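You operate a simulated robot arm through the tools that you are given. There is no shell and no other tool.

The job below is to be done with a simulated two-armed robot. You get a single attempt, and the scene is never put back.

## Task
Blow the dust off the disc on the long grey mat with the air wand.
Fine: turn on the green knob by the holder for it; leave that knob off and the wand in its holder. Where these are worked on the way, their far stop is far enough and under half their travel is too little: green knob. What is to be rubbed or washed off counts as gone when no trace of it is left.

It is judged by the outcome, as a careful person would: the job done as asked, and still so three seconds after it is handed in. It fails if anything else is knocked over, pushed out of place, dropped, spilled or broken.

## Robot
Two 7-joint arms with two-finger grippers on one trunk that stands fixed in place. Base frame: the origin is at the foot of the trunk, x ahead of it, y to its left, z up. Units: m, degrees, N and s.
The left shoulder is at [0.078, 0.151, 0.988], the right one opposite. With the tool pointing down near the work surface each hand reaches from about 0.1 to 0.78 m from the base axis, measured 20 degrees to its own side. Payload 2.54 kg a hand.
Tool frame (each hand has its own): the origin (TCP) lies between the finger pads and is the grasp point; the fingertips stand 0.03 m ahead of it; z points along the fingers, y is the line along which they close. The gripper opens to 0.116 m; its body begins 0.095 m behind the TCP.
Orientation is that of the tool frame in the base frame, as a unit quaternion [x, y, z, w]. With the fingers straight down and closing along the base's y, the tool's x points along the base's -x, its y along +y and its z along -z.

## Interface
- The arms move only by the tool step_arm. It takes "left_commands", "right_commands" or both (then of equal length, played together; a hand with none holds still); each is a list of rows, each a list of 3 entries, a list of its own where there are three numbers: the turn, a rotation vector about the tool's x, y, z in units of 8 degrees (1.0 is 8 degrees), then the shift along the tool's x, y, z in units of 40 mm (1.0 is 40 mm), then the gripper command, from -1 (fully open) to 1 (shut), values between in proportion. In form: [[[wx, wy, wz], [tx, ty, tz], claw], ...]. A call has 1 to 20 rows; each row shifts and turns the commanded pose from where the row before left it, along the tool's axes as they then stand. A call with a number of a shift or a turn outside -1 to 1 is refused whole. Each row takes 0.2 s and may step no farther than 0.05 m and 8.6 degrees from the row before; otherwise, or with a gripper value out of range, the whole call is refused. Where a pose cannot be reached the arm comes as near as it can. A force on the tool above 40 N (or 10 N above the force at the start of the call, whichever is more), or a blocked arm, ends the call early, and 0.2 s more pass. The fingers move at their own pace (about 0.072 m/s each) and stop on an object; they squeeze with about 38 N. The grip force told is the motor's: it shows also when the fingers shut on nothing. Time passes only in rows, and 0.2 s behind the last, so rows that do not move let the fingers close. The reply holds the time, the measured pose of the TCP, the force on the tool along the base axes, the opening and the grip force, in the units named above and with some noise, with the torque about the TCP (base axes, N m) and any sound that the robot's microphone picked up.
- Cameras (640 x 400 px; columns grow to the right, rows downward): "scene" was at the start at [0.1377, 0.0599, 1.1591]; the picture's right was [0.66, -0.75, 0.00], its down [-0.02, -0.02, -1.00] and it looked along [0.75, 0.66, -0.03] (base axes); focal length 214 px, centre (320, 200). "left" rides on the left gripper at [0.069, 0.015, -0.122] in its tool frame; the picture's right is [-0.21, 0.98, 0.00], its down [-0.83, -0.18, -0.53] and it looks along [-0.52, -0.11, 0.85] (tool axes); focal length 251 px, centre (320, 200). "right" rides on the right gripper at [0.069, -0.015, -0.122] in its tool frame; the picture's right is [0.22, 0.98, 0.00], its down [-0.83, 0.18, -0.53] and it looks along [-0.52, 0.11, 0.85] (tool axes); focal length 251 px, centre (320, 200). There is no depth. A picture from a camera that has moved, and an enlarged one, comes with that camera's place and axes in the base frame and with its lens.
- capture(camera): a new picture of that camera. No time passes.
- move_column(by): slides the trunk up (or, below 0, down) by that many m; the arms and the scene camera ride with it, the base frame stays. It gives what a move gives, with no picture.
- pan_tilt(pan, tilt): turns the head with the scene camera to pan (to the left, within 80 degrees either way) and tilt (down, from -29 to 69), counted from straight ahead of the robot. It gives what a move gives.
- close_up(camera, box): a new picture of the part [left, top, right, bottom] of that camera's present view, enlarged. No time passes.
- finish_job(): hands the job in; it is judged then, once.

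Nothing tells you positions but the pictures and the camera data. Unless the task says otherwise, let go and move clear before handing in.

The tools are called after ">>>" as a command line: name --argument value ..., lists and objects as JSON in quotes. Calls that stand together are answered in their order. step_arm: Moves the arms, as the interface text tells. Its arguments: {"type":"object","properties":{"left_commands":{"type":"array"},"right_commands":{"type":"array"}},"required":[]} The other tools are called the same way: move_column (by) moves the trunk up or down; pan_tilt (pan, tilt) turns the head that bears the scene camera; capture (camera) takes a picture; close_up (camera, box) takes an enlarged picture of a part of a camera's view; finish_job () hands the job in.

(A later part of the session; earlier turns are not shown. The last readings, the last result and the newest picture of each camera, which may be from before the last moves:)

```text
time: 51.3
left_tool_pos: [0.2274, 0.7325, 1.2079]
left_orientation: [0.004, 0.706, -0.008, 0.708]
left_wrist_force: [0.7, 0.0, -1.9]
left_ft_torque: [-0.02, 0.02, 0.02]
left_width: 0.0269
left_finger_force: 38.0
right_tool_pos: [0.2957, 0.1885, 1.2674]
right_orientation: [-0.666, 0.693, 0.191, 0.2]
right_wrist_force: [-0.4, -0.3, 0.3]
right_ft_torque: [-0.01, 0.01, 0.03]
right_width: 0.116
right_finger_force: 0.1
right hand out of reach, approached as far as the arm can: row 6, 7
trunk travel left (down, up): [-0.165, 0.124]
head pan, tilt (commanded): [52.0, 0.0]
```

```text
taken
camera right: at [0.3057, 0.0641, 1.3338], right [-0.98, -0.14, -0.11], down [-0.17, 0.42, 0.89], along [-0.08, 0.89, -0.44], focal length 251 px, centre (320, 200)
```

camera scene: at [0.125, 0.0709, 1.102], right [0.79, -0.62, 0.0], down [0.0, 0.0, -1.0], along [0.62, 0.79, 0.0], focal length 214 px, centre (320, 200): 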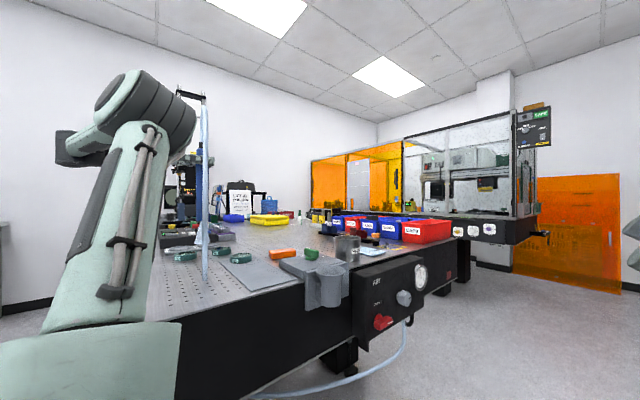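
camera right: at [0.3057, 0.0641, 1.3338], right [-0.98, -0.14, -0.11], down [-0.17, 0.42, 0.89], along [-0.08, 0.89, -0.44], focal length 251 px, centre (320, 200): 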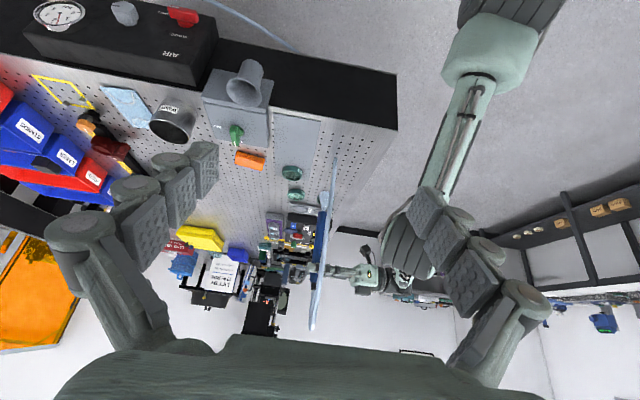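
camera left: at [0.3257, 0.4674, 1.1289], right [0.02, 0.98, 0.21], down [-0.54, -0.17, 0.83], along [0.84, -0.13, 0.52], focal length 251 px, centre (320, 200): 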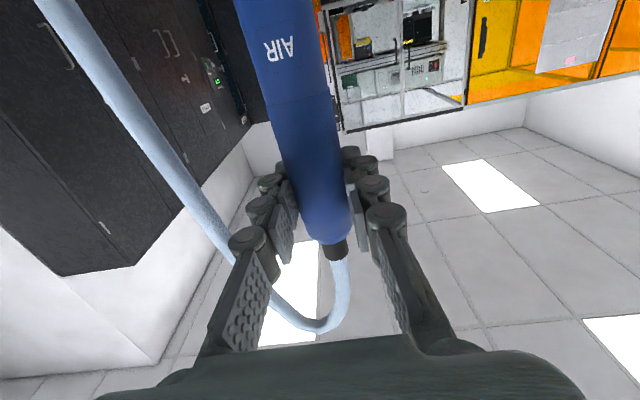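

>>> close_up --camera "right" --box '[275, 160, 311, 184]'

>>> close_up --camera "right" --box '[250, 140, 350, 215]'

```text
16.00 times, centred on (293, 172) of right
camera zoom: at [0.3057, 0.0641, 1.3338], right [-0.98, -0.14, -0.11], down [-0.17, 0.42, 0.89], along [-0.08, 0.89, -0.44], focal length 4023 px, centre (752, 648)
```

zoom: 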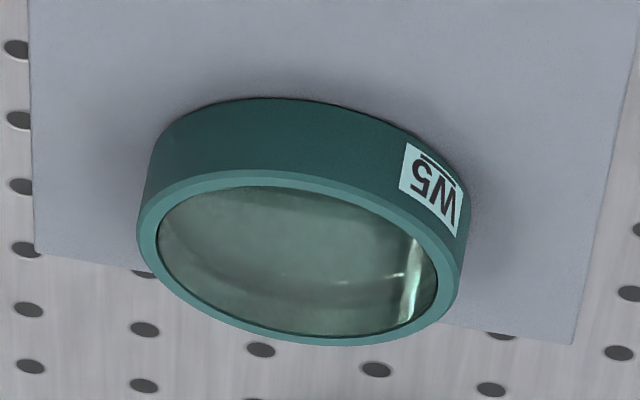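

```text
5.33 times, centred on (300, 178) of right
camera zoom: at [0.3057, 0.0641, 1.3338], right [-0.98, -0.14, -0.11], down [-0.17, 0.42, 0.89], along [-0.08, 0.89, -0.44], focal length 1341 px, centre (427, 320)
```

zoom: 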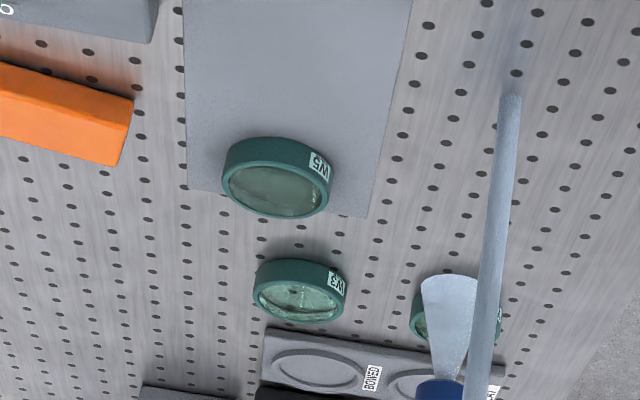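

>>> close_up --camera "scene" --box '[230, 240, 254, 256]'

>>> pan_tilt --pan 60 --tilt 0

>>> close_up --camera "right" --box '[280, 164, 304, 182]'

```text
16.00 times, centred on (242, 248) of scene
camera zoom: at [0.1251, 0.0711, 1.1019], right [0.79, -0.62, 0.0], down [0.0, 0.0, -1.0], along [0.62, 0.79, 0.0], focal length 3432 px, centre (1568, -568)
```

zoom: 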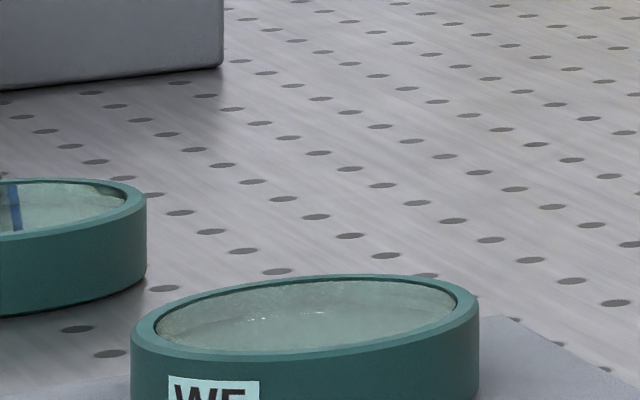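

```text
time: 52.0
left_tool_pos: [0.2286, 0.7325, 1.2082]
left_orientation: [0.004, 0.706, -0.008, 0.708]
left_wrist_force: [-0.5, -0.5, -1.9]
left_ft_torque: [-0.02, 0.02, 0.02]
left_width: 0.0267
left_finger_force: 38.0
right_tool_pos: [0.295, 0.1877, 1.2664]
right_orientation: [-0.666, 0.692, 0.192, 0.2]
right_wrist_force: [0.4, 0.0, -0.5]
right_ft_torque: [-0.01, 0.02, 0.0]
right_width: 0.1163
right_finger_force: 0.0
trunk travel left (down, up): [-0.165, 0.124]
head pan, tilt (commanded): [60.0, 0.0]
```

```text
16.00 times, centred on (292, 173) of right
camera zoom: at [0.3059, 0.0635, 1.3336], right [-0.98, -0.14, -0.11], down [-0.17, 0.42, 0.89], along [-0.08, 0.9, -0.44], focal length 4023 px, centre (768, 632)
```

zoom: 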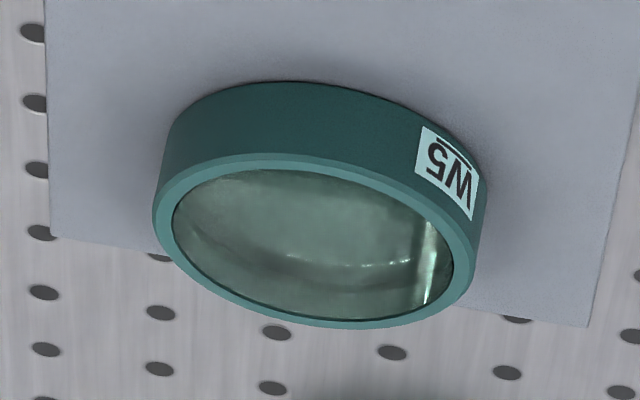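

It looks clean from here, with only reflections left. To be sure, I'll tilt the left hand to look down at the disc with its own camera, keeping the jet pointed at empty space.

>>> step_arm --left_commands '[[[0, 0, 0], [0, -0.94, 0], 1], [[0, 0, 0], [0, -0.94, 0], 1], [[0, 0, 0], [0, -0.94, 0], 1], [[0, 1, 0], [0, 0, 0], 1], [[0, 1, 0], [0, 0, 0], 1], [[0, 1, 0], [0, 0, 0], 1], [[0, 1, 0], [0, 0, 0], 1], [[0, 1, 0], [0, 0, 0], 1], [[0, 1, 0], [0, 0, 0], 1], [[0, 0, 0], [0, 0, 0], 1]]'

>>> capture --camera "left"

>>> capture --camera "scene"

```text
time: 54.2
left_tool_pos: [0.228, 0.6185, 1.21]
left_orientation: [0.008, 0.934, -0.006, 0.358]
left_wrist_force: [-1.0, -0.6, -1.3]
left_ft_torque: [0.01, -0.08, -0.03]
left_width: 0.0269
left_finger_force: 37.8
right_tool_pos: [0.2948, 0.1876, 1.2669]
right_orientation: [-0.666, 0.692, 0.193, 0.2]
right_wrist_force: [-0.2, 0.2, 0.3]
right_ft_torque: [-0.03, -0.02, -0.02]
right_width: 0.116
right_finger_force: 0.0
trunk travel left (down, up): [-0.165, 0.124]
head pan, tilt (commanded): [60.0, 0.0]
```

```text
taken
camera left: at [0.0967, 0.6352, 1.2541], right [0.18, 0.97, 0.14], down [0.25, -0.18, 0.95], along [0.95, -0.13, -0.28], focal length 251 px, centre (320, 200)
```

left: 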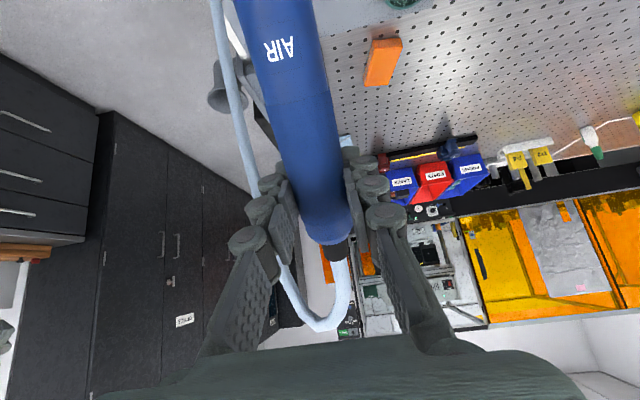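

```text
taken
camera scene: at [0.1148, 0.0778, 1.102], right [0.87, -0.5, 0.0], down [0.0, 0.0, -1.0], along [0.5, 0.87, 0.0], focal length 214 px, centre (320, 200)
```

scene: 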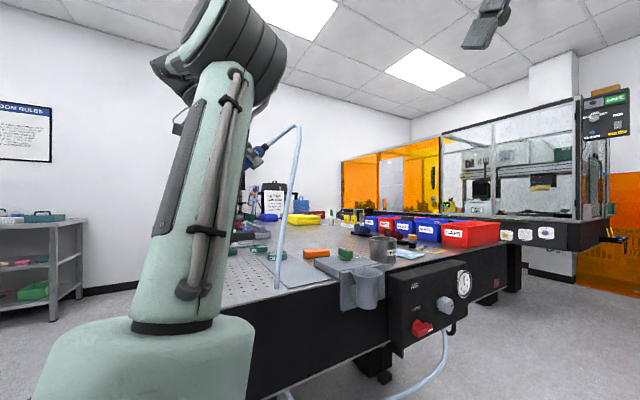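

The disc is just at the top edge of the view; tilting a bit further.

>>> step_arm --left_commands '[[[0, 1, 0], [0, 0, 0], 1], [[0, 1, 0], [0, 0, 0], 1], [[0, 0.5, 0], [0, 0, 0], 1], [[0, 0, 0], [0, 0, 0], 1]]'

>>> capture --camera "left"

```text
time: 55.2
left_tool_pos: [0.228, 0.618, 1.2093]
left_orientation: [0.007, 0.981, -0.002, 0.192]
left_wrist_force: [1.3, 0.2, -0.7]
left_ft_torque: [-0.01, -0.06, -0.01]
left_width: 0.0271
left_finger_force: 37.8
right_tool_pos: [0.2951, 0.1874, 1.2666]
right_orientation: [-0.667, 0.692, 0.193, 0.199]
right_wrist_force: [0.5, 0.6, -0.5]
right_ft_torque: [0.0, 0.01, 0.0]
right_width: 0.1157
right_finger_force: 0.0
trunk travel left (down, up): [-0.165, 0.124]
head pan, tilt (commanded): [60.0, 0.0]
```

```text
taken
camera left: at [0.1196, 0.6343, 1.2964], right [0.21, 0.97, 0.08], down [0.56, -0.19, 0.81], along [0.8, -0.13, -0.59], focal length 251 px, centre (320, 200)
```

left: 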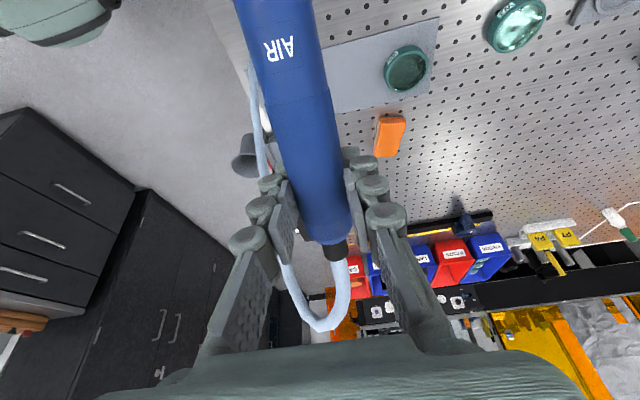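

>>> close_up --camera "left" --box '[375, 35, 439, 100]'

>>> close_up --camera "left" --box '[320, 0, 560, 160]'

```text
6.15 times, centred on (407, 68) of left
camera zoom: at [0.1196, 0.6343, 1.2964], right [0.21, 0.97, 0.08], down [0.56, -0.19, 0.81], along [0.8, -0.13, -0.59], focal length 1547 px, centre (-215, 1015)
```

zoom: 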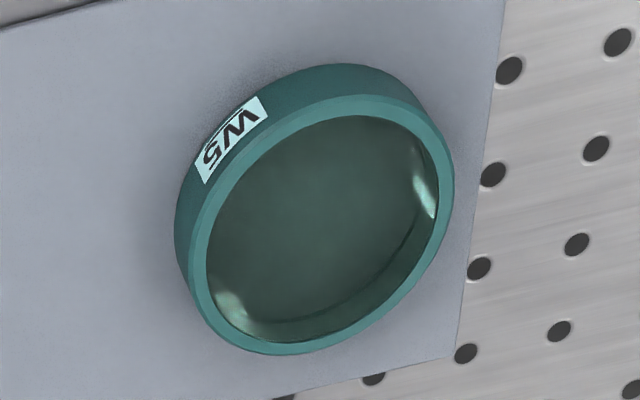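

```text
2.50 times, centred on (440, 80) of left
camera zoom: at [0.1196, 0.6343, 1.2964], right [0.21, 0.97, 0.08], down [0.56, -0.19, 0.81], along [0.8, -0.13, -0.59], focal length 629 px, centre (20, 500)
```

zoom: 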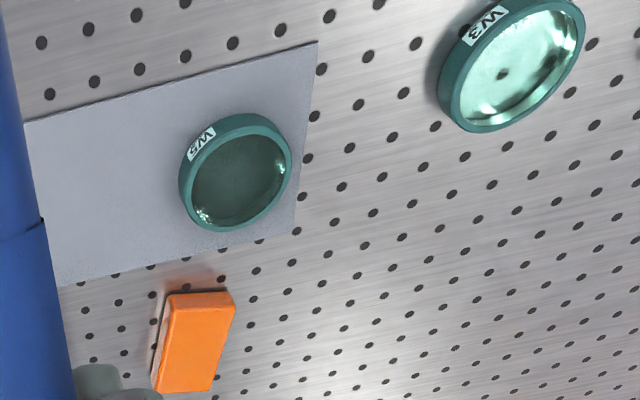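

From above, the disc surface is clear; the two small bright spots look like glints, since they sit elsewhere in the other view. For certainty I'll go back and give it one more pass around the edge before putting the wand away.

>>> step_arm --left_commands '[[[0, -1, 0], [0, 0, 0], 1], [[0, -1, 0], [0, 0, 0], 1], [[0, -1, 0], [0, 0, 0], 1], [[0, -1, 0], [0, 0, 0], 1], [[0, -1, 0], [0, 0, 0], 1], [[0, -1, 0], [0, 0, 0], 1], [[0, -1, 0], [0, 0, 0], 1], [[0, -1, 0], [0, 0, 0], 1], [[0, -0.5, 0], [0, 0, 0], 1], [[0, 0, 0], [0, 0.825, 0.7], 1], [[0, 0, 0], [0, 0.825, 0.7], 1], [[0, 0, 0], [0, 0.825, 0.7], 1], [[0, 0, 0], [0, 0.825, 0.7], 1], [[0, 0, 0], [0, 0, 0], 1]]'

>>> capture --camera "scene"

```text
time: 58.2
left_tool_pos: [0.3431, 0.7501, 1.2102]
left_orientation: [0.005, 0.706, -0.008, 0.708]
left_wrist_force: [0.3, -0.1, -2.5]
left_ft_torque: [0.0, 0.02, 0.02]
left_width: 0.0269
left_finger_force: 37.5
right_tool_pos: [0.2963, 0.1877, 1.2669]
right_orientation: [-0.667, 0.692, 0.193, 0.199]
right_wrist_force: [0.0, 0.7, 0.7]
right_ft_torque: [-0.01, 0.0, 0.01]
right_width: 0.1161
right_finger_force: 0.0
trunk travel left (down, up): [-0.165, 0.124]
head pan, tilt (commanded): [60.0, 0.0]
```

```text
taken
camera scene: at [0.1148, 0.0778, 1.102], right [0.87, -0.5, 0.0], down [0.0, 0.0, -1.0], along [0.5, 0.87, 0.0], focal length 214 px, centre (320, 200)
```

scene: 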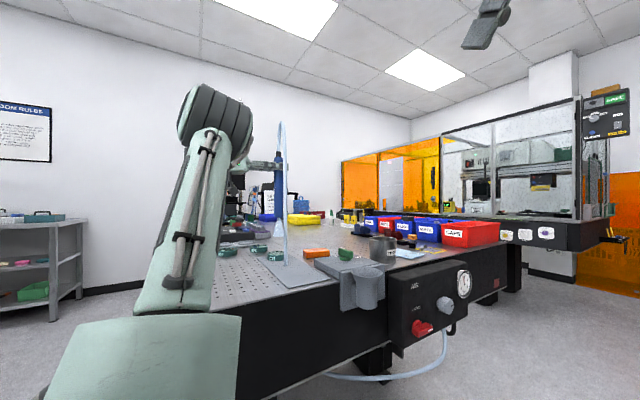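

>>> step_arm --left_commands '[[[0, 0, 0], [0.6, 0, -0.05], 1], [[0, 0, 0], [0.6, 0, 0], 1], [[0, 0, 0], [0.6, 0, 0], 1], [[0, 0, 0], [0, 0, 0.45], 1], [[0, 0, 0], [0, 0.225, -0.06], 1], [[0, 0, 0], [0, 0.165, -0.165], 1], [[0, 0, 0], [0, 0.06, -0.225], 1], [[0, 0, 0], [0, -0.06, -0.225], 1], [[0, 0, 0], [0, -0.165, -0.165], 1], [[0, 0, 0], [0, -0.225, -0.06], 1], [[0, 0, 0], [0, -0.225, 0.06], 1], [[0, 0, 0], [0, -0.165, 0.165], 1], [[0, 0, 0], [0, -0.06, 0.225], 1], [[0, 0, 0], [0, 0.06, 0.225], 1], [[0, 0, 0], [0, 0.165, 0.165], 1], [[0, 0, 0], [0, 0.225, 0.06], 1], [[0, 0, 0], [0, 0, -0.45], 1], [[0, 0, 0], [0, 0, 0], 1]]'

>>> close_up --camera "scene" --box '[230, 200, 330, 290]'

```text
time: 62.0
left_tool_pos: [0.3422, 0.7497, 1.137]
left_orientation: [0.004, 0.706, -0.008, 0.708]
left_wrist_force: [0.0, -0.2, -1.7]
left_ft_torque: [-0.03, 0.0, 0.0]
left_width: 0.0269
left_finger_force: 37.9
right_tool_pos: [0.2952, 0.1878, 1.2663]
right_orientation: [-0.667, 0.691, 0.192, 0.199]
right_wrist_force: [-0.4, 0.0, -0.6]
right_ft_torque: [0.02, 0.04, -0.02]
right_width: 0.116
right_finger_force: 0.1
trunk travel left (down, up): [-0.165, 0.124]
head pan, tilt (commanded): [60.0, 0.0]
```

```text
4.44 times, centred on (280, 245) of scene
camera zoom: at [0.1147, 0.0779, 1.102], right [0.87, -0.5, 0.0], down [0.0, 0.0, -1.0], along [0.5, 0.87, 0.0], focal length 953 px, centre (498, 0)
```

zoom: 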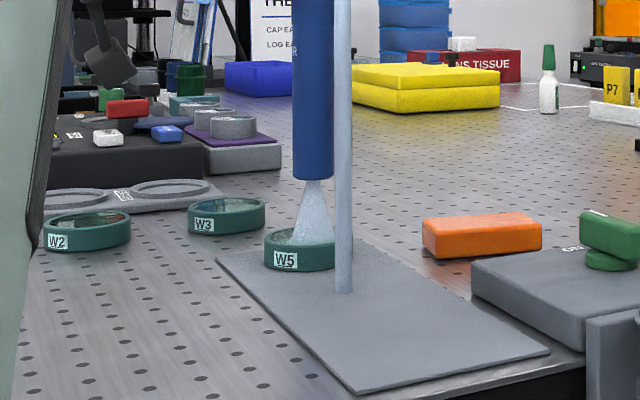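

Second pass done. Now lifting the wand and carrying it back above its holder.

>>> step_arm --left_commands '[[[0, 0, 0], [-0.917, 0, 0], 1], [[0, 0, 0], [-0.917, 0, 0], 1], [[0, 0, 0], [-0.917, 0, 0], 1], [[0, 0, 0], [0, -0.931, 0.344], 1], [[0, 0, 0], [0, -0.931, 0.344], 1], [[0, 0, 0], [0, -0.931, 0.344], 1], [[0, 0, 0], [0, -0.931, 0.344], 1], [[0, 0, 0], [0, -0.931, 0.344], 1], [[0, 0, 0], [0, -0.931, 0.344], 1], [[0, 0, 0], [0, -0.931, 0.344], 1], [[0, 0, 0], [0, -0.931, 0.344], 1], [[0, 0, 0], [0, 0, 0], 1]]'

>>> capture --camera "scene"

>>> capture --camera "right"

```text
time: 64.6
left_tool_pos: [0.4441, 0.4526, 1.2498]
left_orientation: [0.005, 0.706, -0.01, 0.708]
left_wrist_force: [-0.4, -0.7, -1.3]
left_ft_torque: [0.05, -0.03, 0.02]
left_width: 0.0268
left_finger_force: 37.5
right_tool_pos: [0.2962, 0.1876, 1.2683]
right_orientation: [-0.667, 0.692, 0.193, 0.199]
right_wrist_force: [0.2, 0.3, 1.2]
right_ft_torque: [0.04, 0.03, 0.01]
right_width: 0.1166
right_finger_force: 0.0
trunk travel left (down, up): [-0.165, 0.124]
head pan, tilt (commanded): [60.0, 0.0]
```

```text
taken
camera scene: at [0.1148, 0.0777, 1.102], right [0.87, -0.5, 0.0], down [0.0, 0.0, -1.0], along [0.5, 0.87, 0.0], focal length 214 px, centre (320, 200)
```

scene: 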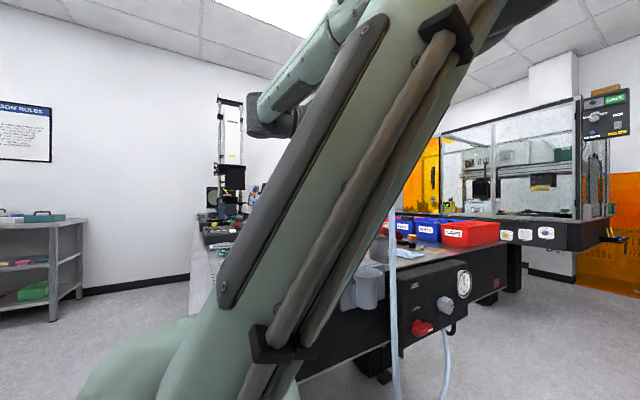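

```text
taken
camera right: at [0.3059, 0.0634, 1.3336], right [-0.98, -0.14, -0.11], down [-0.17, 0.42, 0.89], along [-0.08, 0.9, -0.44], focal length 251 px, centre (320, 200)
```

right: 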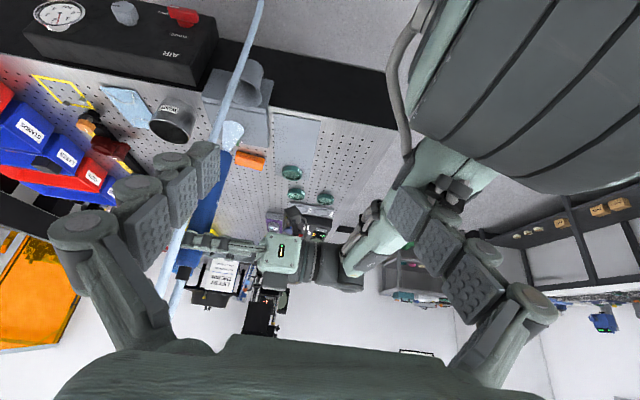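

The left elbow has come close to the parked right hand, so before inserting I'll back the left arm out, retract the right arm out of the way, and then return.

>>> step_arm --left_commands '[[[0, 0, 0], [0, 0.931, -0.344], 1], [[0, 0, 0], [0, 0.931, -0.344], 1], [[0, 0, 0], [0, 0.931, -0.344], 1], [[0, 0, 0], [0, 0.931, -0.344], 1], [[0, 0, 0], [0, 0.931, -0.344], 1], [[0, 0, 0], [0, 0, 0], 1]]'

>>> capture --camera "scene"

>>> capture --camera "right"

```text
time: 65.1
left_tool_pos: [0.4337, 0.4865, 1.2514]
left_orientation: [0.008, 0.707, -0.007, 0.707]
left_wrist_force: [0.0, -0.9, -1.2]
left_ft_torque: [0.03, 0.06, 0.05]
left_width: 0.0271
left_finger_force: 38.0
right_tool_pos: [0.2961, 0.1935, 1.2696]
right_orientation: [-0.659, 0.694, 0.202, 0.209]
right_wrist_force: [3.3, 5.7, 1.9]
right_ft_torque: [0.09, 0.13, -0.29]
right_width: 0.1154
right_finger_force: 0.1
trunk travel left (down, up): [-0.165, 0.124]
head pan, tilt (commanded): [60.0, 0.0]
stopped in row 2 (right hand): the force on the tool passed its limit at 75 N (the readings are from after the stop); the commanded pose is now the measured one
```

```text
taken
camera scene: at [0.115, 0.077, 1.102], right [0.87, -0.5, 0.0], down [0.0, 0.0, -1.0], along [0.5, 0.87, 0.0], focal length 214 px, centre (320, 200)
```

scene: 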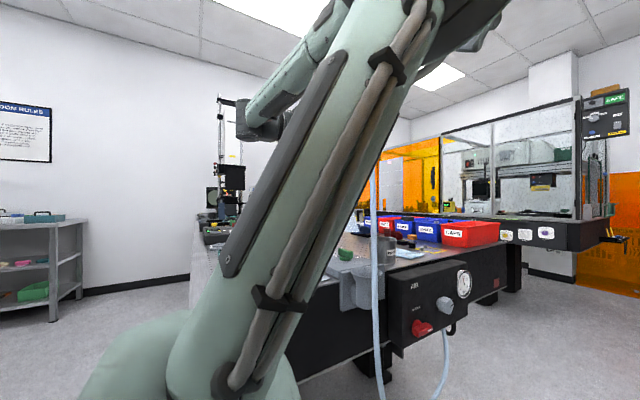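

```text
taken
camera right: at [0.3055, 0.0676, 1.3332], right [-0.99, -0.13, -0.11], down [-0.16, 0.4, 0.9], along [-0.07, 0.91, -0.41], focal length 251 px, centre (320, 200)
```

right: 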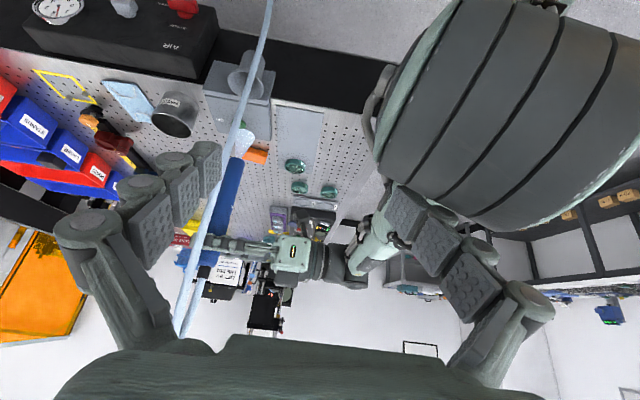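

The left elbow touched a finger of the right hand (nothing else was involved). I'll move the right hand away in +x, in small steps.

>>> step_arm --right_commands '[[[0, 0, 0], [0, -0.4, 0], -1], [[0, 0, 0], [0, -0.4, 0], -1], [[0, 0, 0], [0, 0, 0], -1]]'

>>> capture --camera "right"

```text
time: 65.6
left_tool_pos: [0.435, 0.4876, 1.2503]
left_orientation: [0.009, 0.708, -0.008, 0.706]
left_wrist_force: [-0.4, -0.1, -1.1]
left_ft_torque: [0.03, -0.01, -0.02]
left_width: 0.0267
left_finger_force: 38.1
right_tool_pos: [0.3065, 0.1936, 1.2675]
right_orientation: [-0.655, 0.694, 0.21, 0.212]
right_wrist_force: [1.2, 2.5, 2.2]
right_ft_torque: [-0.01, 0.16, -0.17]
right_width: 0.1168
right_finger_force: 0.1
right hand out of reach, approached as far as the arm can: row 1, 2
trunk travel left (down, up): [-0.165, 0.124]
head pan, tilt (commanded): [60.0, 0.0]
stopped in row 2 (right hand): the force on the tool passed its limit at 49 N (the readings are from after the stop); the commanded pose is now the measured one
```

```text
taken
camera right: at [0.3163, 0.066, 1.3293], right [-0.99, -0.12, -0.11], down [-0.15, 0.38, 0.91], along [-0.07, 0.92, -0.4], focal length 251 px, centre (320, 200)
```

right: 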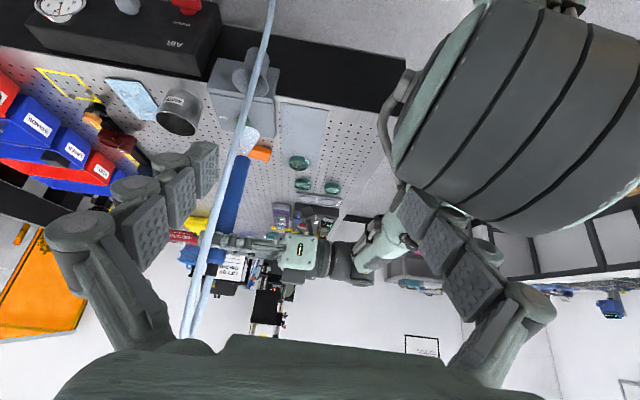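

The contact is on the right hand's open −x finger. Closing the right gripper will pull that finger away from the elbow.

>>> step_arm --right_commands '[[[0, 0, 0], [0, 0, 0], 0], [[0, 0, 0], [0, 0, 0], 1], [[0, 0, 0], [0, 0, 0], 1], [[0, 0, 0], [0, 0, 0], 1], [[0, 0, 0], [0, 0, 0], 1]]'

>>> capture --camera "right"

```text
time: 66.8
left_tool_pos: [0.434, 0.4891, 1.2501]
left_orientation: [0.009, 0.708, -0.008, 0.706]
left_wrist_force: [-1.0, -0.7, -1.4]
left_ft_torque: [0.0, 0.01, 0.0]
left_width: 0.027
left_finger_force: 38.4
right_tool_pos: [0.307, 0.1942, 1.2683]
right_orientation: [-0.656, 0.693, 0.21, 0.212]
right_wrist_force: [0.4, 0.3, -0.3]
right_ft_torque: [0.01, -0.02, 0.0]
right_width: 0.0
right_finger_force: 29.3
trunk travel left (down, up): [-0.165, 0.124]
head pan, tilt (commanded): [60.0, 0.0]
```

```text
taken
camera right: at [0.3164, 0.066, 1.3292], right [-0.99, -0.13, -0.11], down [-0.15, 0.38, 0.91], along [-0.07, 0.91, -0.4], focal length 251 px, centre (320, 200)
```

right: 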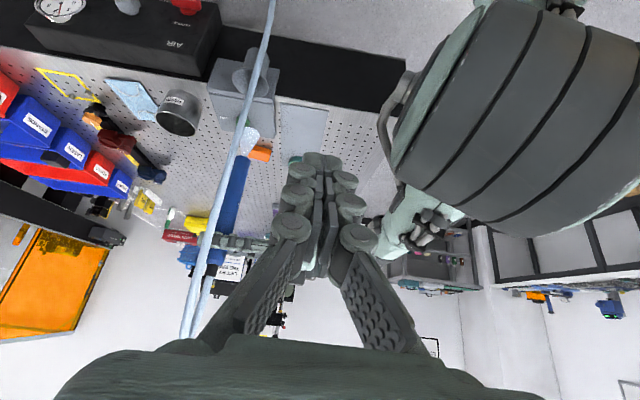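

Contact is released and forces are back to zero. Now backing the left arm out over the mat.

>>> step_arm --left_commands '[[[0, 0, 0], [0, 0.6, -0.25], 1], [[0, 0, 0], [0, 0.8, -0.3], 1], [[0, 0, 0], [0, 0.8, -0.3], 1], [[0, 0, 0], [0, 0.8, -0.3], 1], [[0, 0, 0], [0, 0.8, -0.3], 1], [[0, 0, 0], [0, 0, 0], 1]]'

>>> capture --camera "right"

>>> capture --camera "scene"

```text
time: 68.2
left_tool_pos: [0.3811, 0.6425, 1.2506]
left_orientation: [0.009, 0.708, -0.008, 0.706]
left_wrist_force: [-0.5, 1.3, -1.5]
left_ft_torque: [-0.02, 0.0, -0.01]
left_width: 0.0269
left_finger_force: 38.5
right_tool_pos: [0.3071, 0.1935, 1.2686]
right_orientation: [-0.656, 0.693, 0.21, 0.213]
right_wrist_force: [0.0, 0.4, 0.3]
right_ft_torque: [0.0, -0.02, -0.01]
right_width: 0.0002
right_finger_force: 28.1
trunk travel left (down, up): [-0.165, 0.124]
head pan, tilt (commanded): [60.0, 0.0]
```

```text
taken
camera right: at [0.3164, 0.066, 1.3293], right [-0.99, -0.13, -0.11], down [-0.15, 0.38, 0.91], along [-0.07, 0.91, -0.4], focal length 251 px, centre (320, 200)
```

right: 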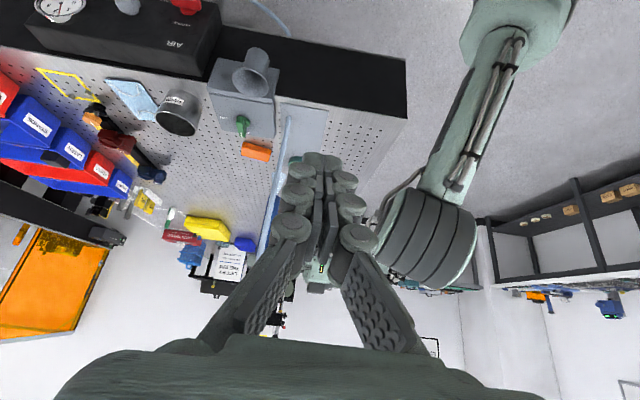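

```text
taken
camera scene: at [0.1147, 0.0779, 1.102], right [0.87, -0.5, 0.0], down [0.0, 0.0, -1.0], along [0.5, 0.87, 0.0], focal length 214 px, centre (320, 200)
```

scene: 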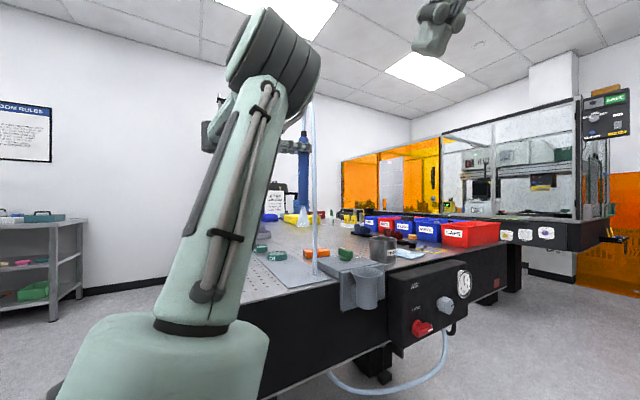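

Left elbow is clear. Retracting the right arm down and well away to its own side.

>>> step_arm --right_commands '[[[0, 0, 0], [0.88, 0, 0.372], 1], [[0, 0, 0], [0.88, 0, 0.372], 1], [[0, 0, 0], [0.88, 0, 0.372], 1], [[0, 0, 0], [0.88, 0, 0.372], 1], [[0, 0, 0], [0.88, 0, 0.372], 1], [[0, 0, 0], [0.8, 0, -0.5], 1], [[0, 0, 0], [0.8, 0, -0.5], 1], [[0, 0, 0], [0.8, 0, -0.5], 1], [[0, 0, 0], [0, 0, 0], 1]]'

>>> capture --camera "right"

>>> capture --camera "scene"

```text
time: 70.2
left_tool_pos: [0.3808, 0.6411, 1.2515]
left_orientation: [0.009, 0.708, -0.008, 0.706]
left_wrist_force: [-0.1, 0.0, -1.7]
left_ft_torque: [-0.04, 0.01, 0.0]
left_width: 0.0268
left_finger_force: 38.0
right_tool_pos: [0.293, -0.0221, 1.1005]
right_orientation: [-0.656, 0.694, 0.209, 0.212]
right_wrist_force: [-0.2, 0.3, 0.6]
right_ft_torque: [0.01, 0.0, -0.02]
right_width: 0.0
right_finger_force: 29.2
trunk travel left (down, up): [-0.165, 0.124]
head pan, tilt (commanded): [60.0, 0.0]
```

```text
taken
camera right: at [0.3015, -0.1496, 1.1618], right [-0.99, -0.13, -0.11], down [-0.15, 0.38, 0.91], along [-0.07, 0.91, -0.4], focal length 251 px, centre (320, 200)
```

right: 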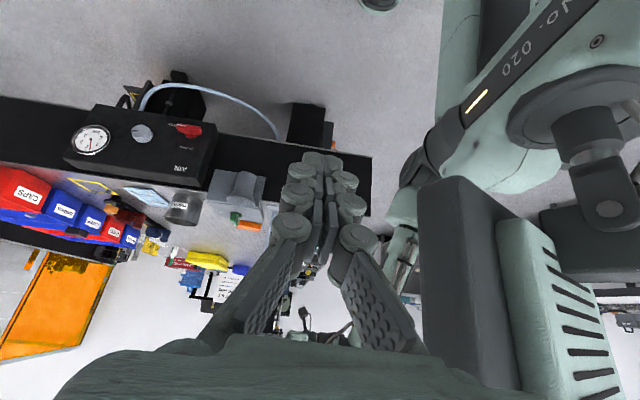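

```text
taken
camera scene: at [0.1148, 0.0777, 1.102], right [0.87, -0.5, 0.0], down [0.0, 0.0, -1.0], along [0.5, 0.87, 0.0], focal length 214 px, centre (320, 200)
```

scene: 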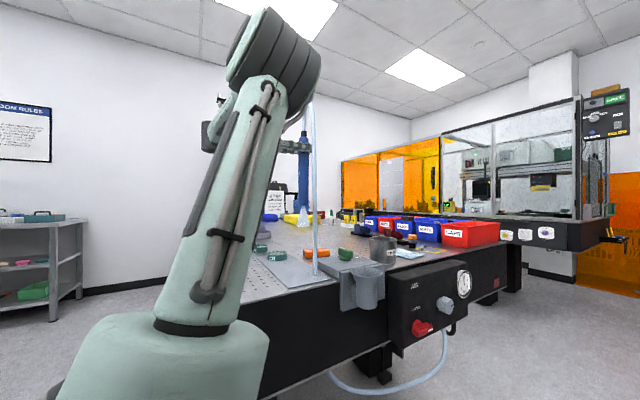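

The right arm is clear. Bringing the wand back above the holder at (0.4465, 0.4495).

>>> step_arm --left_commands '[[[0, 0, 0], [0, -0.791, 0.292], 1], [[0, 0, 0], [0, -0.791, 0.292], 1], [[0, 0, 0], [0, -0.791, 0.292], 1], [[0, 0, 0], [0, -0.791, 0.292], 1], [[0, 0, 0], [0, -0.791, 0.292], 1], [[0, 0, 0], [0, -0.791, 0.292], 1], [[0, 0, 0], [0, 0, 0], 1]]'

>>> capture --camera "right"

>>> pan_tilt --pan 40 --tilt 5

>>> capture --camera "scene"

```text
time: 71.8
left_tool_pos: [0.4459, 0.4512, 1.2492]
left_orientation: [0.008, 0.708, -0.008, 0.706]
left_wrist_force: [0.0, 0.1, -1.2]
left_ft_torque: [-0.03, 0.01, 0.02]
left_width: 0.0267
left_finger_force: 37.7
right_tool_pos: [0.2927, -0.0229, 1.1016]
right_orientation: [-0.655, 0.694, 0.21, 0.212]
right_wrist_force: [0.8, -0.8, -0.3]
right_ft_torque: [0.03, -0.02, -0.02]
right_width: 0.0001
right_finger_force: 28.9
trunk travel left (down, up): [-0.165, 0.124]
head pan, tilt (commanded): [60.0, 0.0]
```

```text
taken
camera right: at [0.3016, -0.1493, 1.162], right [-0.99, -0.13, -0.11], down [-0.15, 0.38, 0.91], along [-0.07, 0.91, -0.4], focal length 251 px, centre (320, 200)
```

right: 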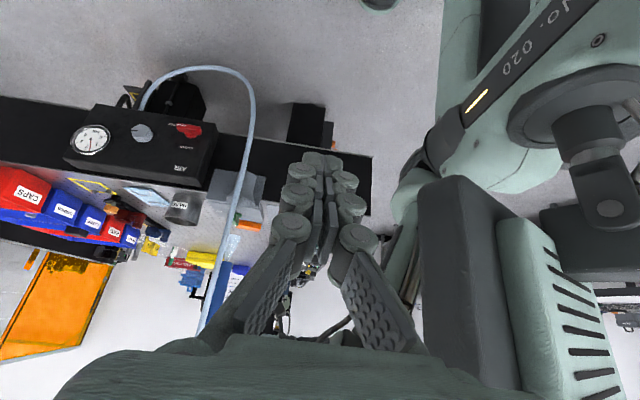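

```text
time: 72.6
left_tool_pos: [0.4453, 0.4512, 1.2503]
left_orientation: [0.009, 0.708, -0.008, 0.706]
left_wrist_force: [0.8, 0.7, -0.9]
left_ft_torque: [0.01, 0.03, 0.02]
left_width: 0.0266
left_finger_force: 38.0
right_tool_pos: [0.2927, -0.0211, 1.1011]
right_orientation: [-0.656, 0.693, 0.21, 0.211]
right_wrist_force: [0.8, 0.9, -0.2]
right_ft_torque: [0.0, 0.02, 0.02]
right_width: 0.0
right_finger_force: 28.7
trunk travel left (down, up): [-0.165, 0.124]
head pan, tilt (commanded): [40.0, 5.0]
```

```text
taken
camera scene: at [0.1401, 0.0589, 1.0941], right [0.64, -0.77, 0.0], down [-0.07, -0.06, -1.0], along [0.76, 0.64, -0.09], focal length 214 px, centre (320, 200)
```

scene: 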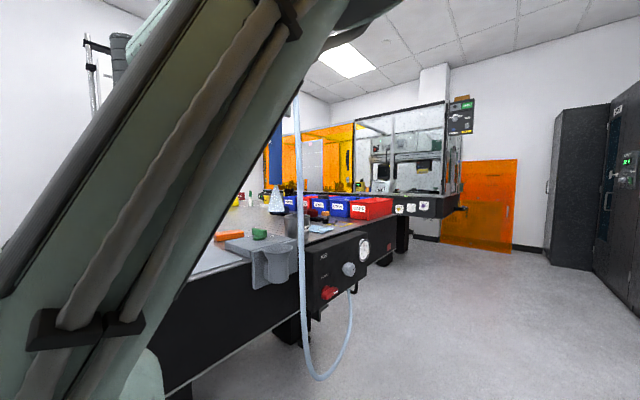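

>>> close_up --camera "scene" --box '[220, 120, 340, 300]'

>>> close_up --camera "right" --box '[180, 140, 300, 300]'

```text
2.22 times, centred on (280, 210) of scene
camera zoom: at [0.1401, 0.0589, 1.0941], right [0.64, -0.77, 0.0], down [-0.07, -0.06, -1.0], along [0.76, 0.64, -0.09], focal length 477 px, centre (409, 178)
```

zoom: 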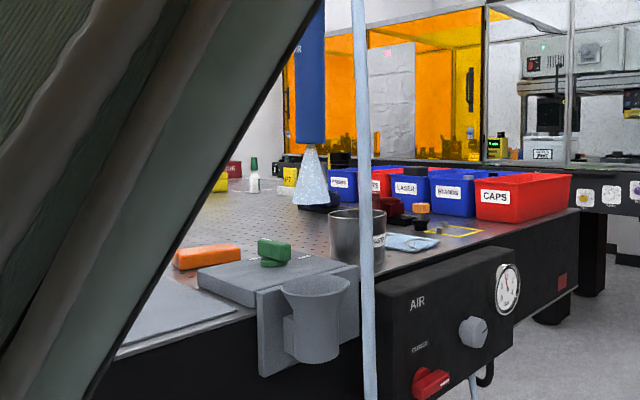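

```text
2.50 times, centred on (240, 220) of right
camera zoom: at [0.3016, -0.1491, 1.162], right [-0.99, -0.13, -0.11], down [-0.15, 0.38, 0.91], along [-0.07, 0.91, -0.4], focal length 629 px, centre (520, 150)
```

zoom: 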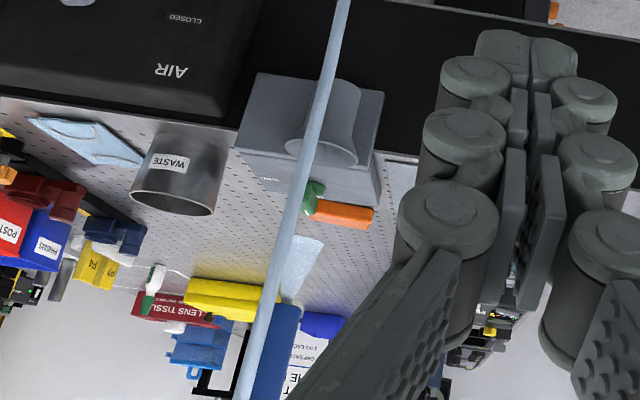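

The wand lines up with the funnel within a couple of millimetres. Lowering it into the holder.

>>> step_arm --left_commands '[[[0, 0, 0], [0.5, -0.05, 0.025], 1], [[0, 0, 0], [0.9, 0, 0], 1], [[0, 0, 0], [0.9, 0, 0], 1], [[0, 0, 0], [0.9, 0, 0], 1], [[0, 0, 0], [0.7, 0, 0], 1], [[0, 0, 0], [0.5, 0, 0], 1], [[0, 0, 0], [0.5, 0, 0], 1], [[0, 0, 0], [0.3, 0, 0], 1], [[0, 0, 0], [0, 0, 0], 1]]'

>>> close_up --camera "scene" --box '[220, 120, 340, 300]'

>>> capture --camera "left"

```text
time: 74.6
left_tool_pos: [0.4453, 0.4488, 1.0405]
left_orientation: [0.009, 0.708, -0.008, 0.706]
left_wrist_force: [-0.5, 0.0, -0.6]
left_ft_torque: [-0.01, -0.02, 0.01]
left_width: 0.0268
left_finger_force: 37.6
right_tool_pos: [0.2917, -0.0214, 1.1015]
right_orientation: [-0.656, 0.694, 0.209, 0.212]
right_wrist_force: [0.7, 0.1, 1.1]
right_ft_torque: [0.01, -0.01, -0.04]
right_width: 0.0002
right_finger_force: 28.6
trunk travel left (down, up): [-0.165, 0.124]
head pan, tilt (commanded): [40.0, 5.0]
```

```text
2.22 times, centred on (280, 210) of scene
camera zoom: at [0.1402, 0.0589, 1.094], right [0.64, -0.77, 0.0], down [-0.07, -0.06, -1.0], along [0.76, 0.64, -0.09], focal length 477 px, centre (409, 178)
```

zoom: 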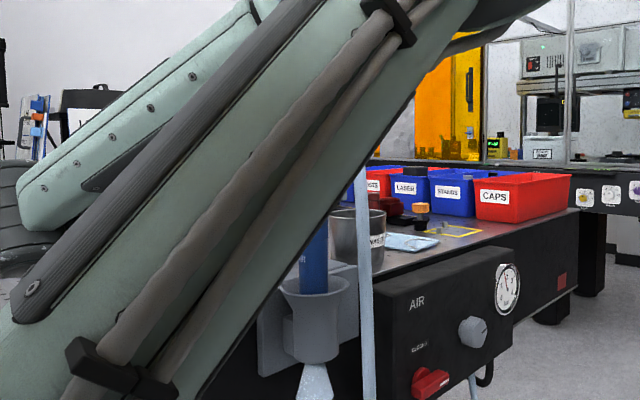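

```text
taken
camera left: at [0.3246, 0.4652, 0.9726], right [0.02, 0.98, 0.22], down [-0.54, -0.17, 0.83], along [0.84, -0.13, 0.52], focal length 251 px, centre (320, 200)
```

left: 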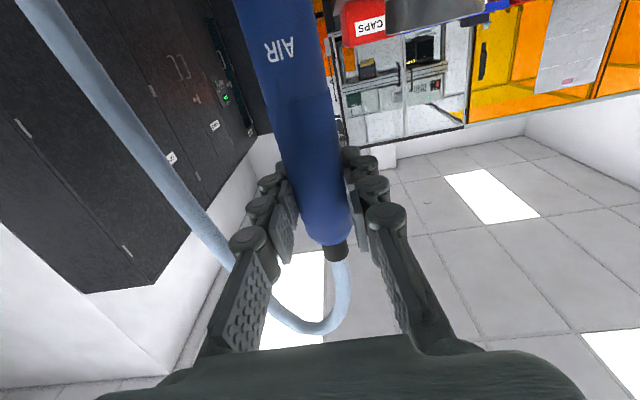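

The wand is in the holder, about 8 mm above its resting height. Lowering the rest gently.

>>> step_arm --left_commands '[[[0, 0, 0], [0.1, 0, 0.02], 1], [[0, 0, 0], [0.08, 0, 0], 1], [[0, 0, 0], [0, 0, 0], 1]]'

```text
time: 75.4
left_tool_pos: [0.447, 0.4494, 1.0334]
left_orientation: [0.009, 0.708, -0.008, 0.706]
left_wrist_force: [-0.3, 0.0, -0.7]
left_ft_torque: [-0.01, 0.01, -0.01]
left_width: 0.027
left_finger_force: 38.1
right_tool_pos: [0.2927, -0.0224, 1.1009]
right_orientation: [-0.656, 0.694, 0.209, 0.212]
right_wrist_force: [0.3, 0.4, -0.3]
right_ft_torque: [0.02, -0.02, 0.02]
right_width: 0.0
right_finger_force: 28.9
trunk travel left (down, up): [-0.165, 0.124]
head pan, tilt (commanded): [40.0, 5.0]
```

Back at the height where I first gripped it. Opening the fingers partway to release the wand.

>>> step_arm --left_commands '[[[0, 0, 0], [0, 0, 0], -0.3], [[0, 0, 0], [0, 0, 0], -0.3], [[0, 0, 0], [0, 0, 0], -0.3], [[0, 0, 0], [0, 0, 0], -0.3]]'

>>> capture --camera "left"

>>> close_up --camera "scene" --box '[260, 200, 340, 320]'

```text
time: 76.4
left_tool_pos: [0.4468, 0.4474, 1.0343]
left_orientation: [0.009, 0.709, -0.007, 0.706]
left_wrist_force: [-0.7, 0.0, 0.6]
left_ft_torque: [0.02, 0.04, -0.04]
left_width: 0.0751
left_finger_force: 0.0
right_tool_pos: [0.2925, -0.0217, 1.1017]
right_orientation: [-0.656, 0.694, 0.21, 0.212]
right_wrist_force: [0.3, 0.0, -0.9]
right_ft_torque: [0.02, -0.05, 0.0]
right_width: 0.0
right_finger_force: 28.3
trunk travel left (down, up): [-0.165, 0.124]
head pan, tilt (commanded): [40.0, 5.0]
```

```text
taken
camera left: at [0.3251, 0.4648, 0.9662], right [0.02, 0.98, 0.22], down [-0.54, -0.17, 0.83], along [0.84, -0.13, 0.52], focal length 251 px, centre (320, 200)
```

left: 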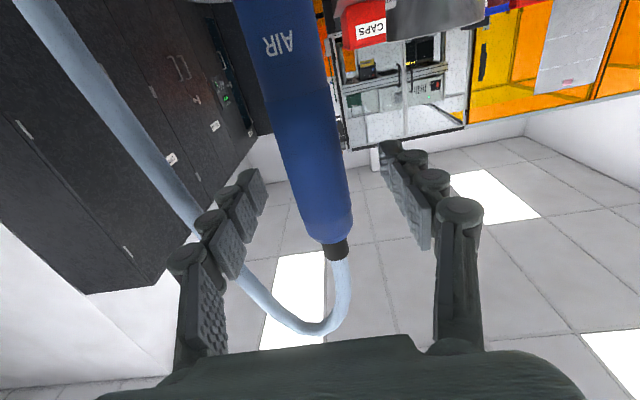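

```text
3.33 times, centred on (300, 260) of scene
camera zoom: at [0.1401, 0.0588, 1.0941], right [0.64, -0.77, 0.0], down [-0.07, -0.06, -1.0], along [0.76, 0.64, -0.09], focal length 715 px, centre (387, 0)
```

zoom: 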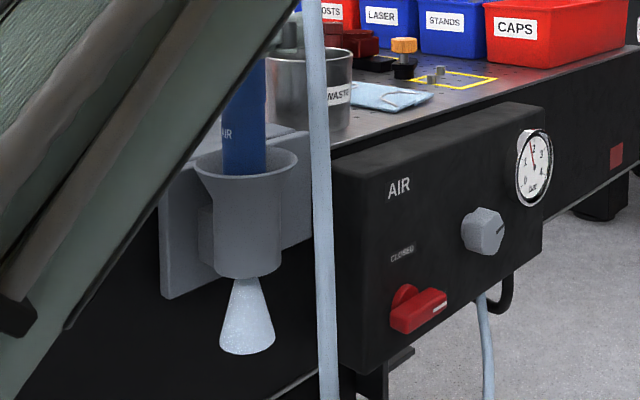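

The wand stands upright in its holder, released. Withdrawing the hand straight back, then turning it into the tilted posture for the knob.

>>> step_arm --left_commands '[[[0, 0, 0], [0, -0.03, -0.6], -0.3], [[0, 0, 0], [0, -0.03, -0.8], -0.3], [[0, 0, 0], [0, 0, -0.9], -0.3], [[0, 0, 0], [0, 0, 0], -0.3]]'

>>> capture --camera "left"

>>> capture --camera "scene"

```text
time: 77.4
left_tool_pos: [0.3557, 0.448, 1.0359]
left_orientation: [0.007, 0.708, -0.006, 0.706]
left_wrist_force: [0.6, -0.5, 0.7]
left_ft_torque: [0.0, 0.02, 0.0]
left_width: 0.0754
left_finger_force: 0.1
right_tool_pos: [0.2918, -0.0214, 1.1016]
right_orientation: [-0.656, 0.694, 0.21, 0.212]
right_wrist_force: [0.0, -0.2, 0.1]
right_ft_torque: [-0.02, -0.02, 0.0]
right_width: 0.0
right_finger_force: 28.5
trunk travel left (down, up): [-0.165, 0.124]
head pan, tilt (commanded): [40.0, 5.0]
```

```text
taken
camera left: at [0.2338, 0.4641, 0.9678], right [0.02, 0.98, 0.22], down [-0.54, -0.17, 0.83], along [0.84, -0.13, 0.52], focal length 251 px, centre (320, 200)
```

left: 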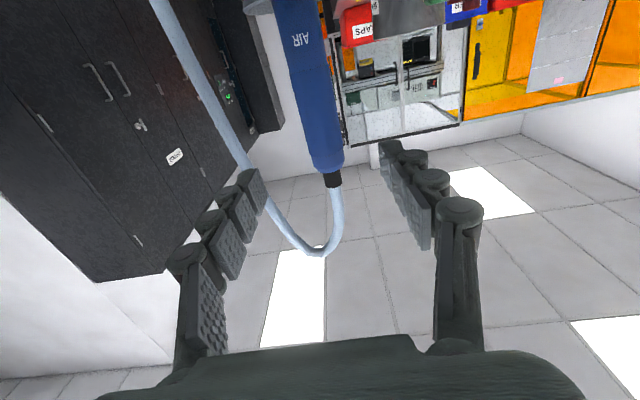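

```text
taken
camera scene: at [0.1398, 0.0589, 1.0941], right [0.64, -0.77, 0.0], down [-0.07, -0.06, -1.0], along [0.76, 0.64, -0.09], focal length 214 px, centre (320, 200)
```

scene: 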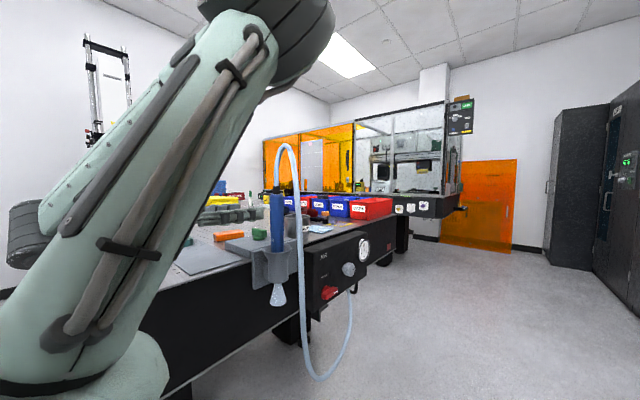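

The wand is seated as before. Next: up and over the mat, closing the fingers and tilting to 35° for the knob.

>>> step_arm --left_commands '[[[0, 0, 0], [-0.65, 0.7, 0.03], 0], [[0, 0, 0], [-0.65, 0.7, 0.03], 0.5], [[0, 0, 0], [-0.65, 0.7, 0.03], 1], [[0, 0, 0], [-0.65, 0.7, 0.03], 1], [[0, 1, 0], [0, 0, 0], 1], [[0, 1, 0], [0, 0, 0], 1], [[0, 1, 0], [0, 0, 0], 1], [[0, 1, 0], [0, 0, 0], 1], [[0, 1, 0], [0, 0, 0], 1], [[0, 1, 0], [0, 0, 0], 1], [[0, 0.9, 0], [0, 0, 0], 1], [[0, 0, 0], [0, 0, 0], 1]]'

>>> capture --camera "left"

>>> capture --camera "scene"

```text
time: 80.0
left_tool_pos: [0.3636, 0.5586, 1.1386]
left_orientation: [0.01, 0.955, -0.002, 0.296]
left_wrist_force: [-0.7, 0.2, 0.4]
left_ft_torque: [0.04, 0.02, -0.01]
left_width: 0.0
left_finger_force: 28.7
right_tool_pos: [0.2919, -0.0215, 1.1007]
right_orientation: [-0.656, 0.694, 0.21, 0.212]
right_wrist_force: [0.1, 1.0, -0.7]
right_ft_torque: [-0.02, -0.01, -0.02]
right_width: 0.0
right_finger_force: 28.7
trunk travel left (down, up): [-0.165, 0.124]
head pan, tilt (commanded): [40.0, 5.0]
```

```text
taken
camera left: at [0.2383, 0.5755, 1.2004], right [0.2, 0.97, 0.12], down [0.37, -0.19, 0.91], along [0.91, -0.13, -0.4], focal length 251 px, centre (320, 200)
```

left: 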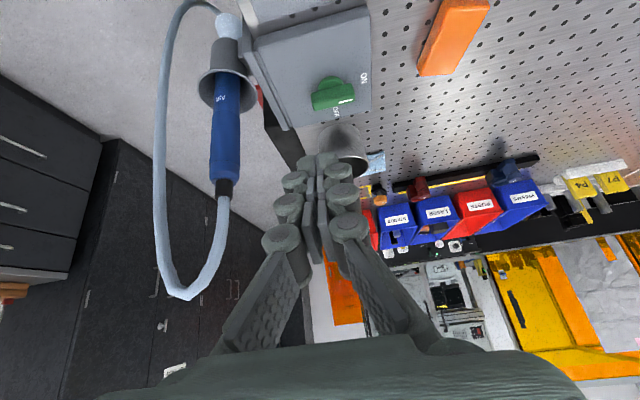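

```text
taken
camera scene: at [0.1401, 0.0588, 1.0941], right [0.64, -0.77, 0.0], down [-0.07, -0.06, -1.0], along [0.76, 0.64, -0.09], focal length 214 px, centre (320, 200)
```

scene: 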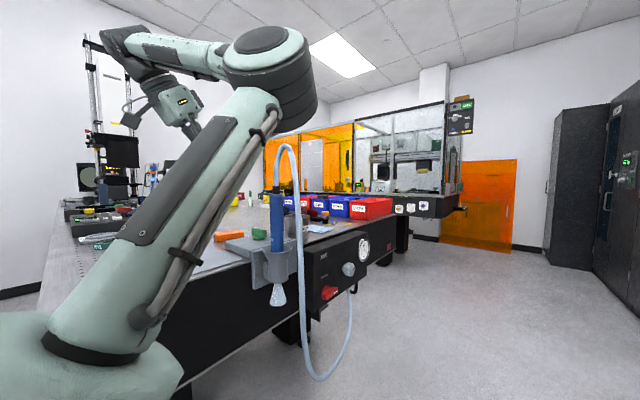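

Positioning the closed fingertips above the −x side of the knob's marked (+y) end.

>>> step_arm --left_commands '[[[0, 0, 0], [0.006, 0.284, 0.743], 1], [[0, 0, 0], [0.006, 0.284, 0.743], 1], [[0, 0, 0], [0.006, 0.284, 0.743], 1], [[0, 0, 0], [0.006, 0.284, 0.743], 1], [[0, 0, 0], [0, 0, 0], 1]]'

>>> close_up --camera "left" --box '[200, 0, 440, 240]'

>>> capture --camera "scene"

```text
time: 81.2
left_tool_pos: [0.4301, 0.6054, 1.0382]
left_orientation: [0.011, 0.955, -0.003, 0.297]
left_wrist_force: [0.9, 0.1, 0.2]
left_ft_torque: [-0.03, 0.02, -0.02]
left_width: 0.0
left_finger_force: 28.4
right_tool_pos: [0.2924, -0.0216, 1.1018]
right_orientation: [-0.656, 0.694, 0.209, 0.212]
right_wrist_force: [0.4, 0.6, -0.5]
right_ft_torque: [-0.03, -0.01, 0.0]
right_width: 0.0
right_finger_force: 28.1
trunk travel left (down, up): [-0.165, 0.124]
head pan, tilt (commanded): [40.0, 5.0]
```

```text
1.67 times, centred on (320, 120) of left
camera zoom: at [0.3059, 0.6213, 1.1007], right [0.2, 0.97, 0.12], down [0.37, -0.19, 0.91], along [0.91, -0.13, -0.4], focal length 419 px, centre (320, 333)
```

zoom: 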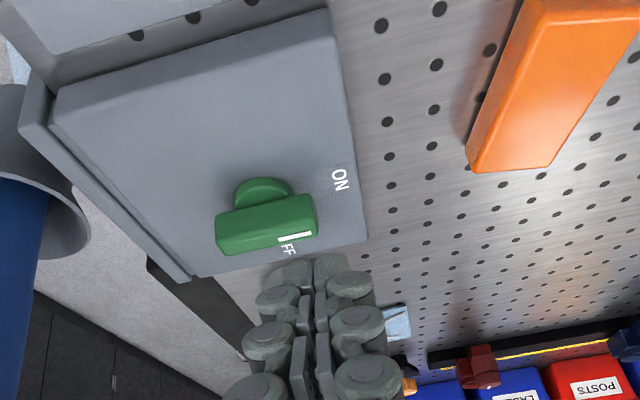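

```text
taken
camera scene: at [0.1401, 0.0589, 1.0941], right [0.64, -0.77, 0.0], down [-0.07, -0.06, -1.0], along [0.76, 0.64, -0.09], focal length 214 px, centre (320, 200)
```

scene: 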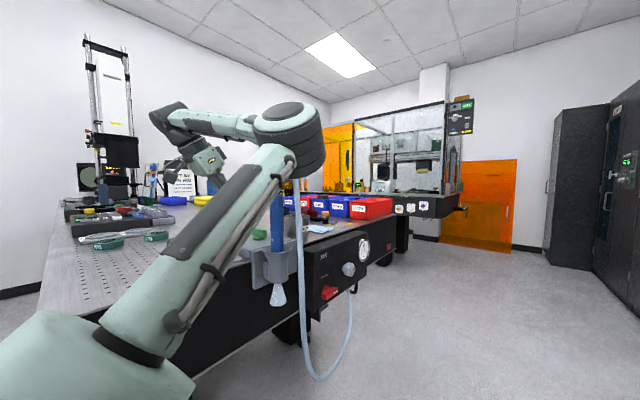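

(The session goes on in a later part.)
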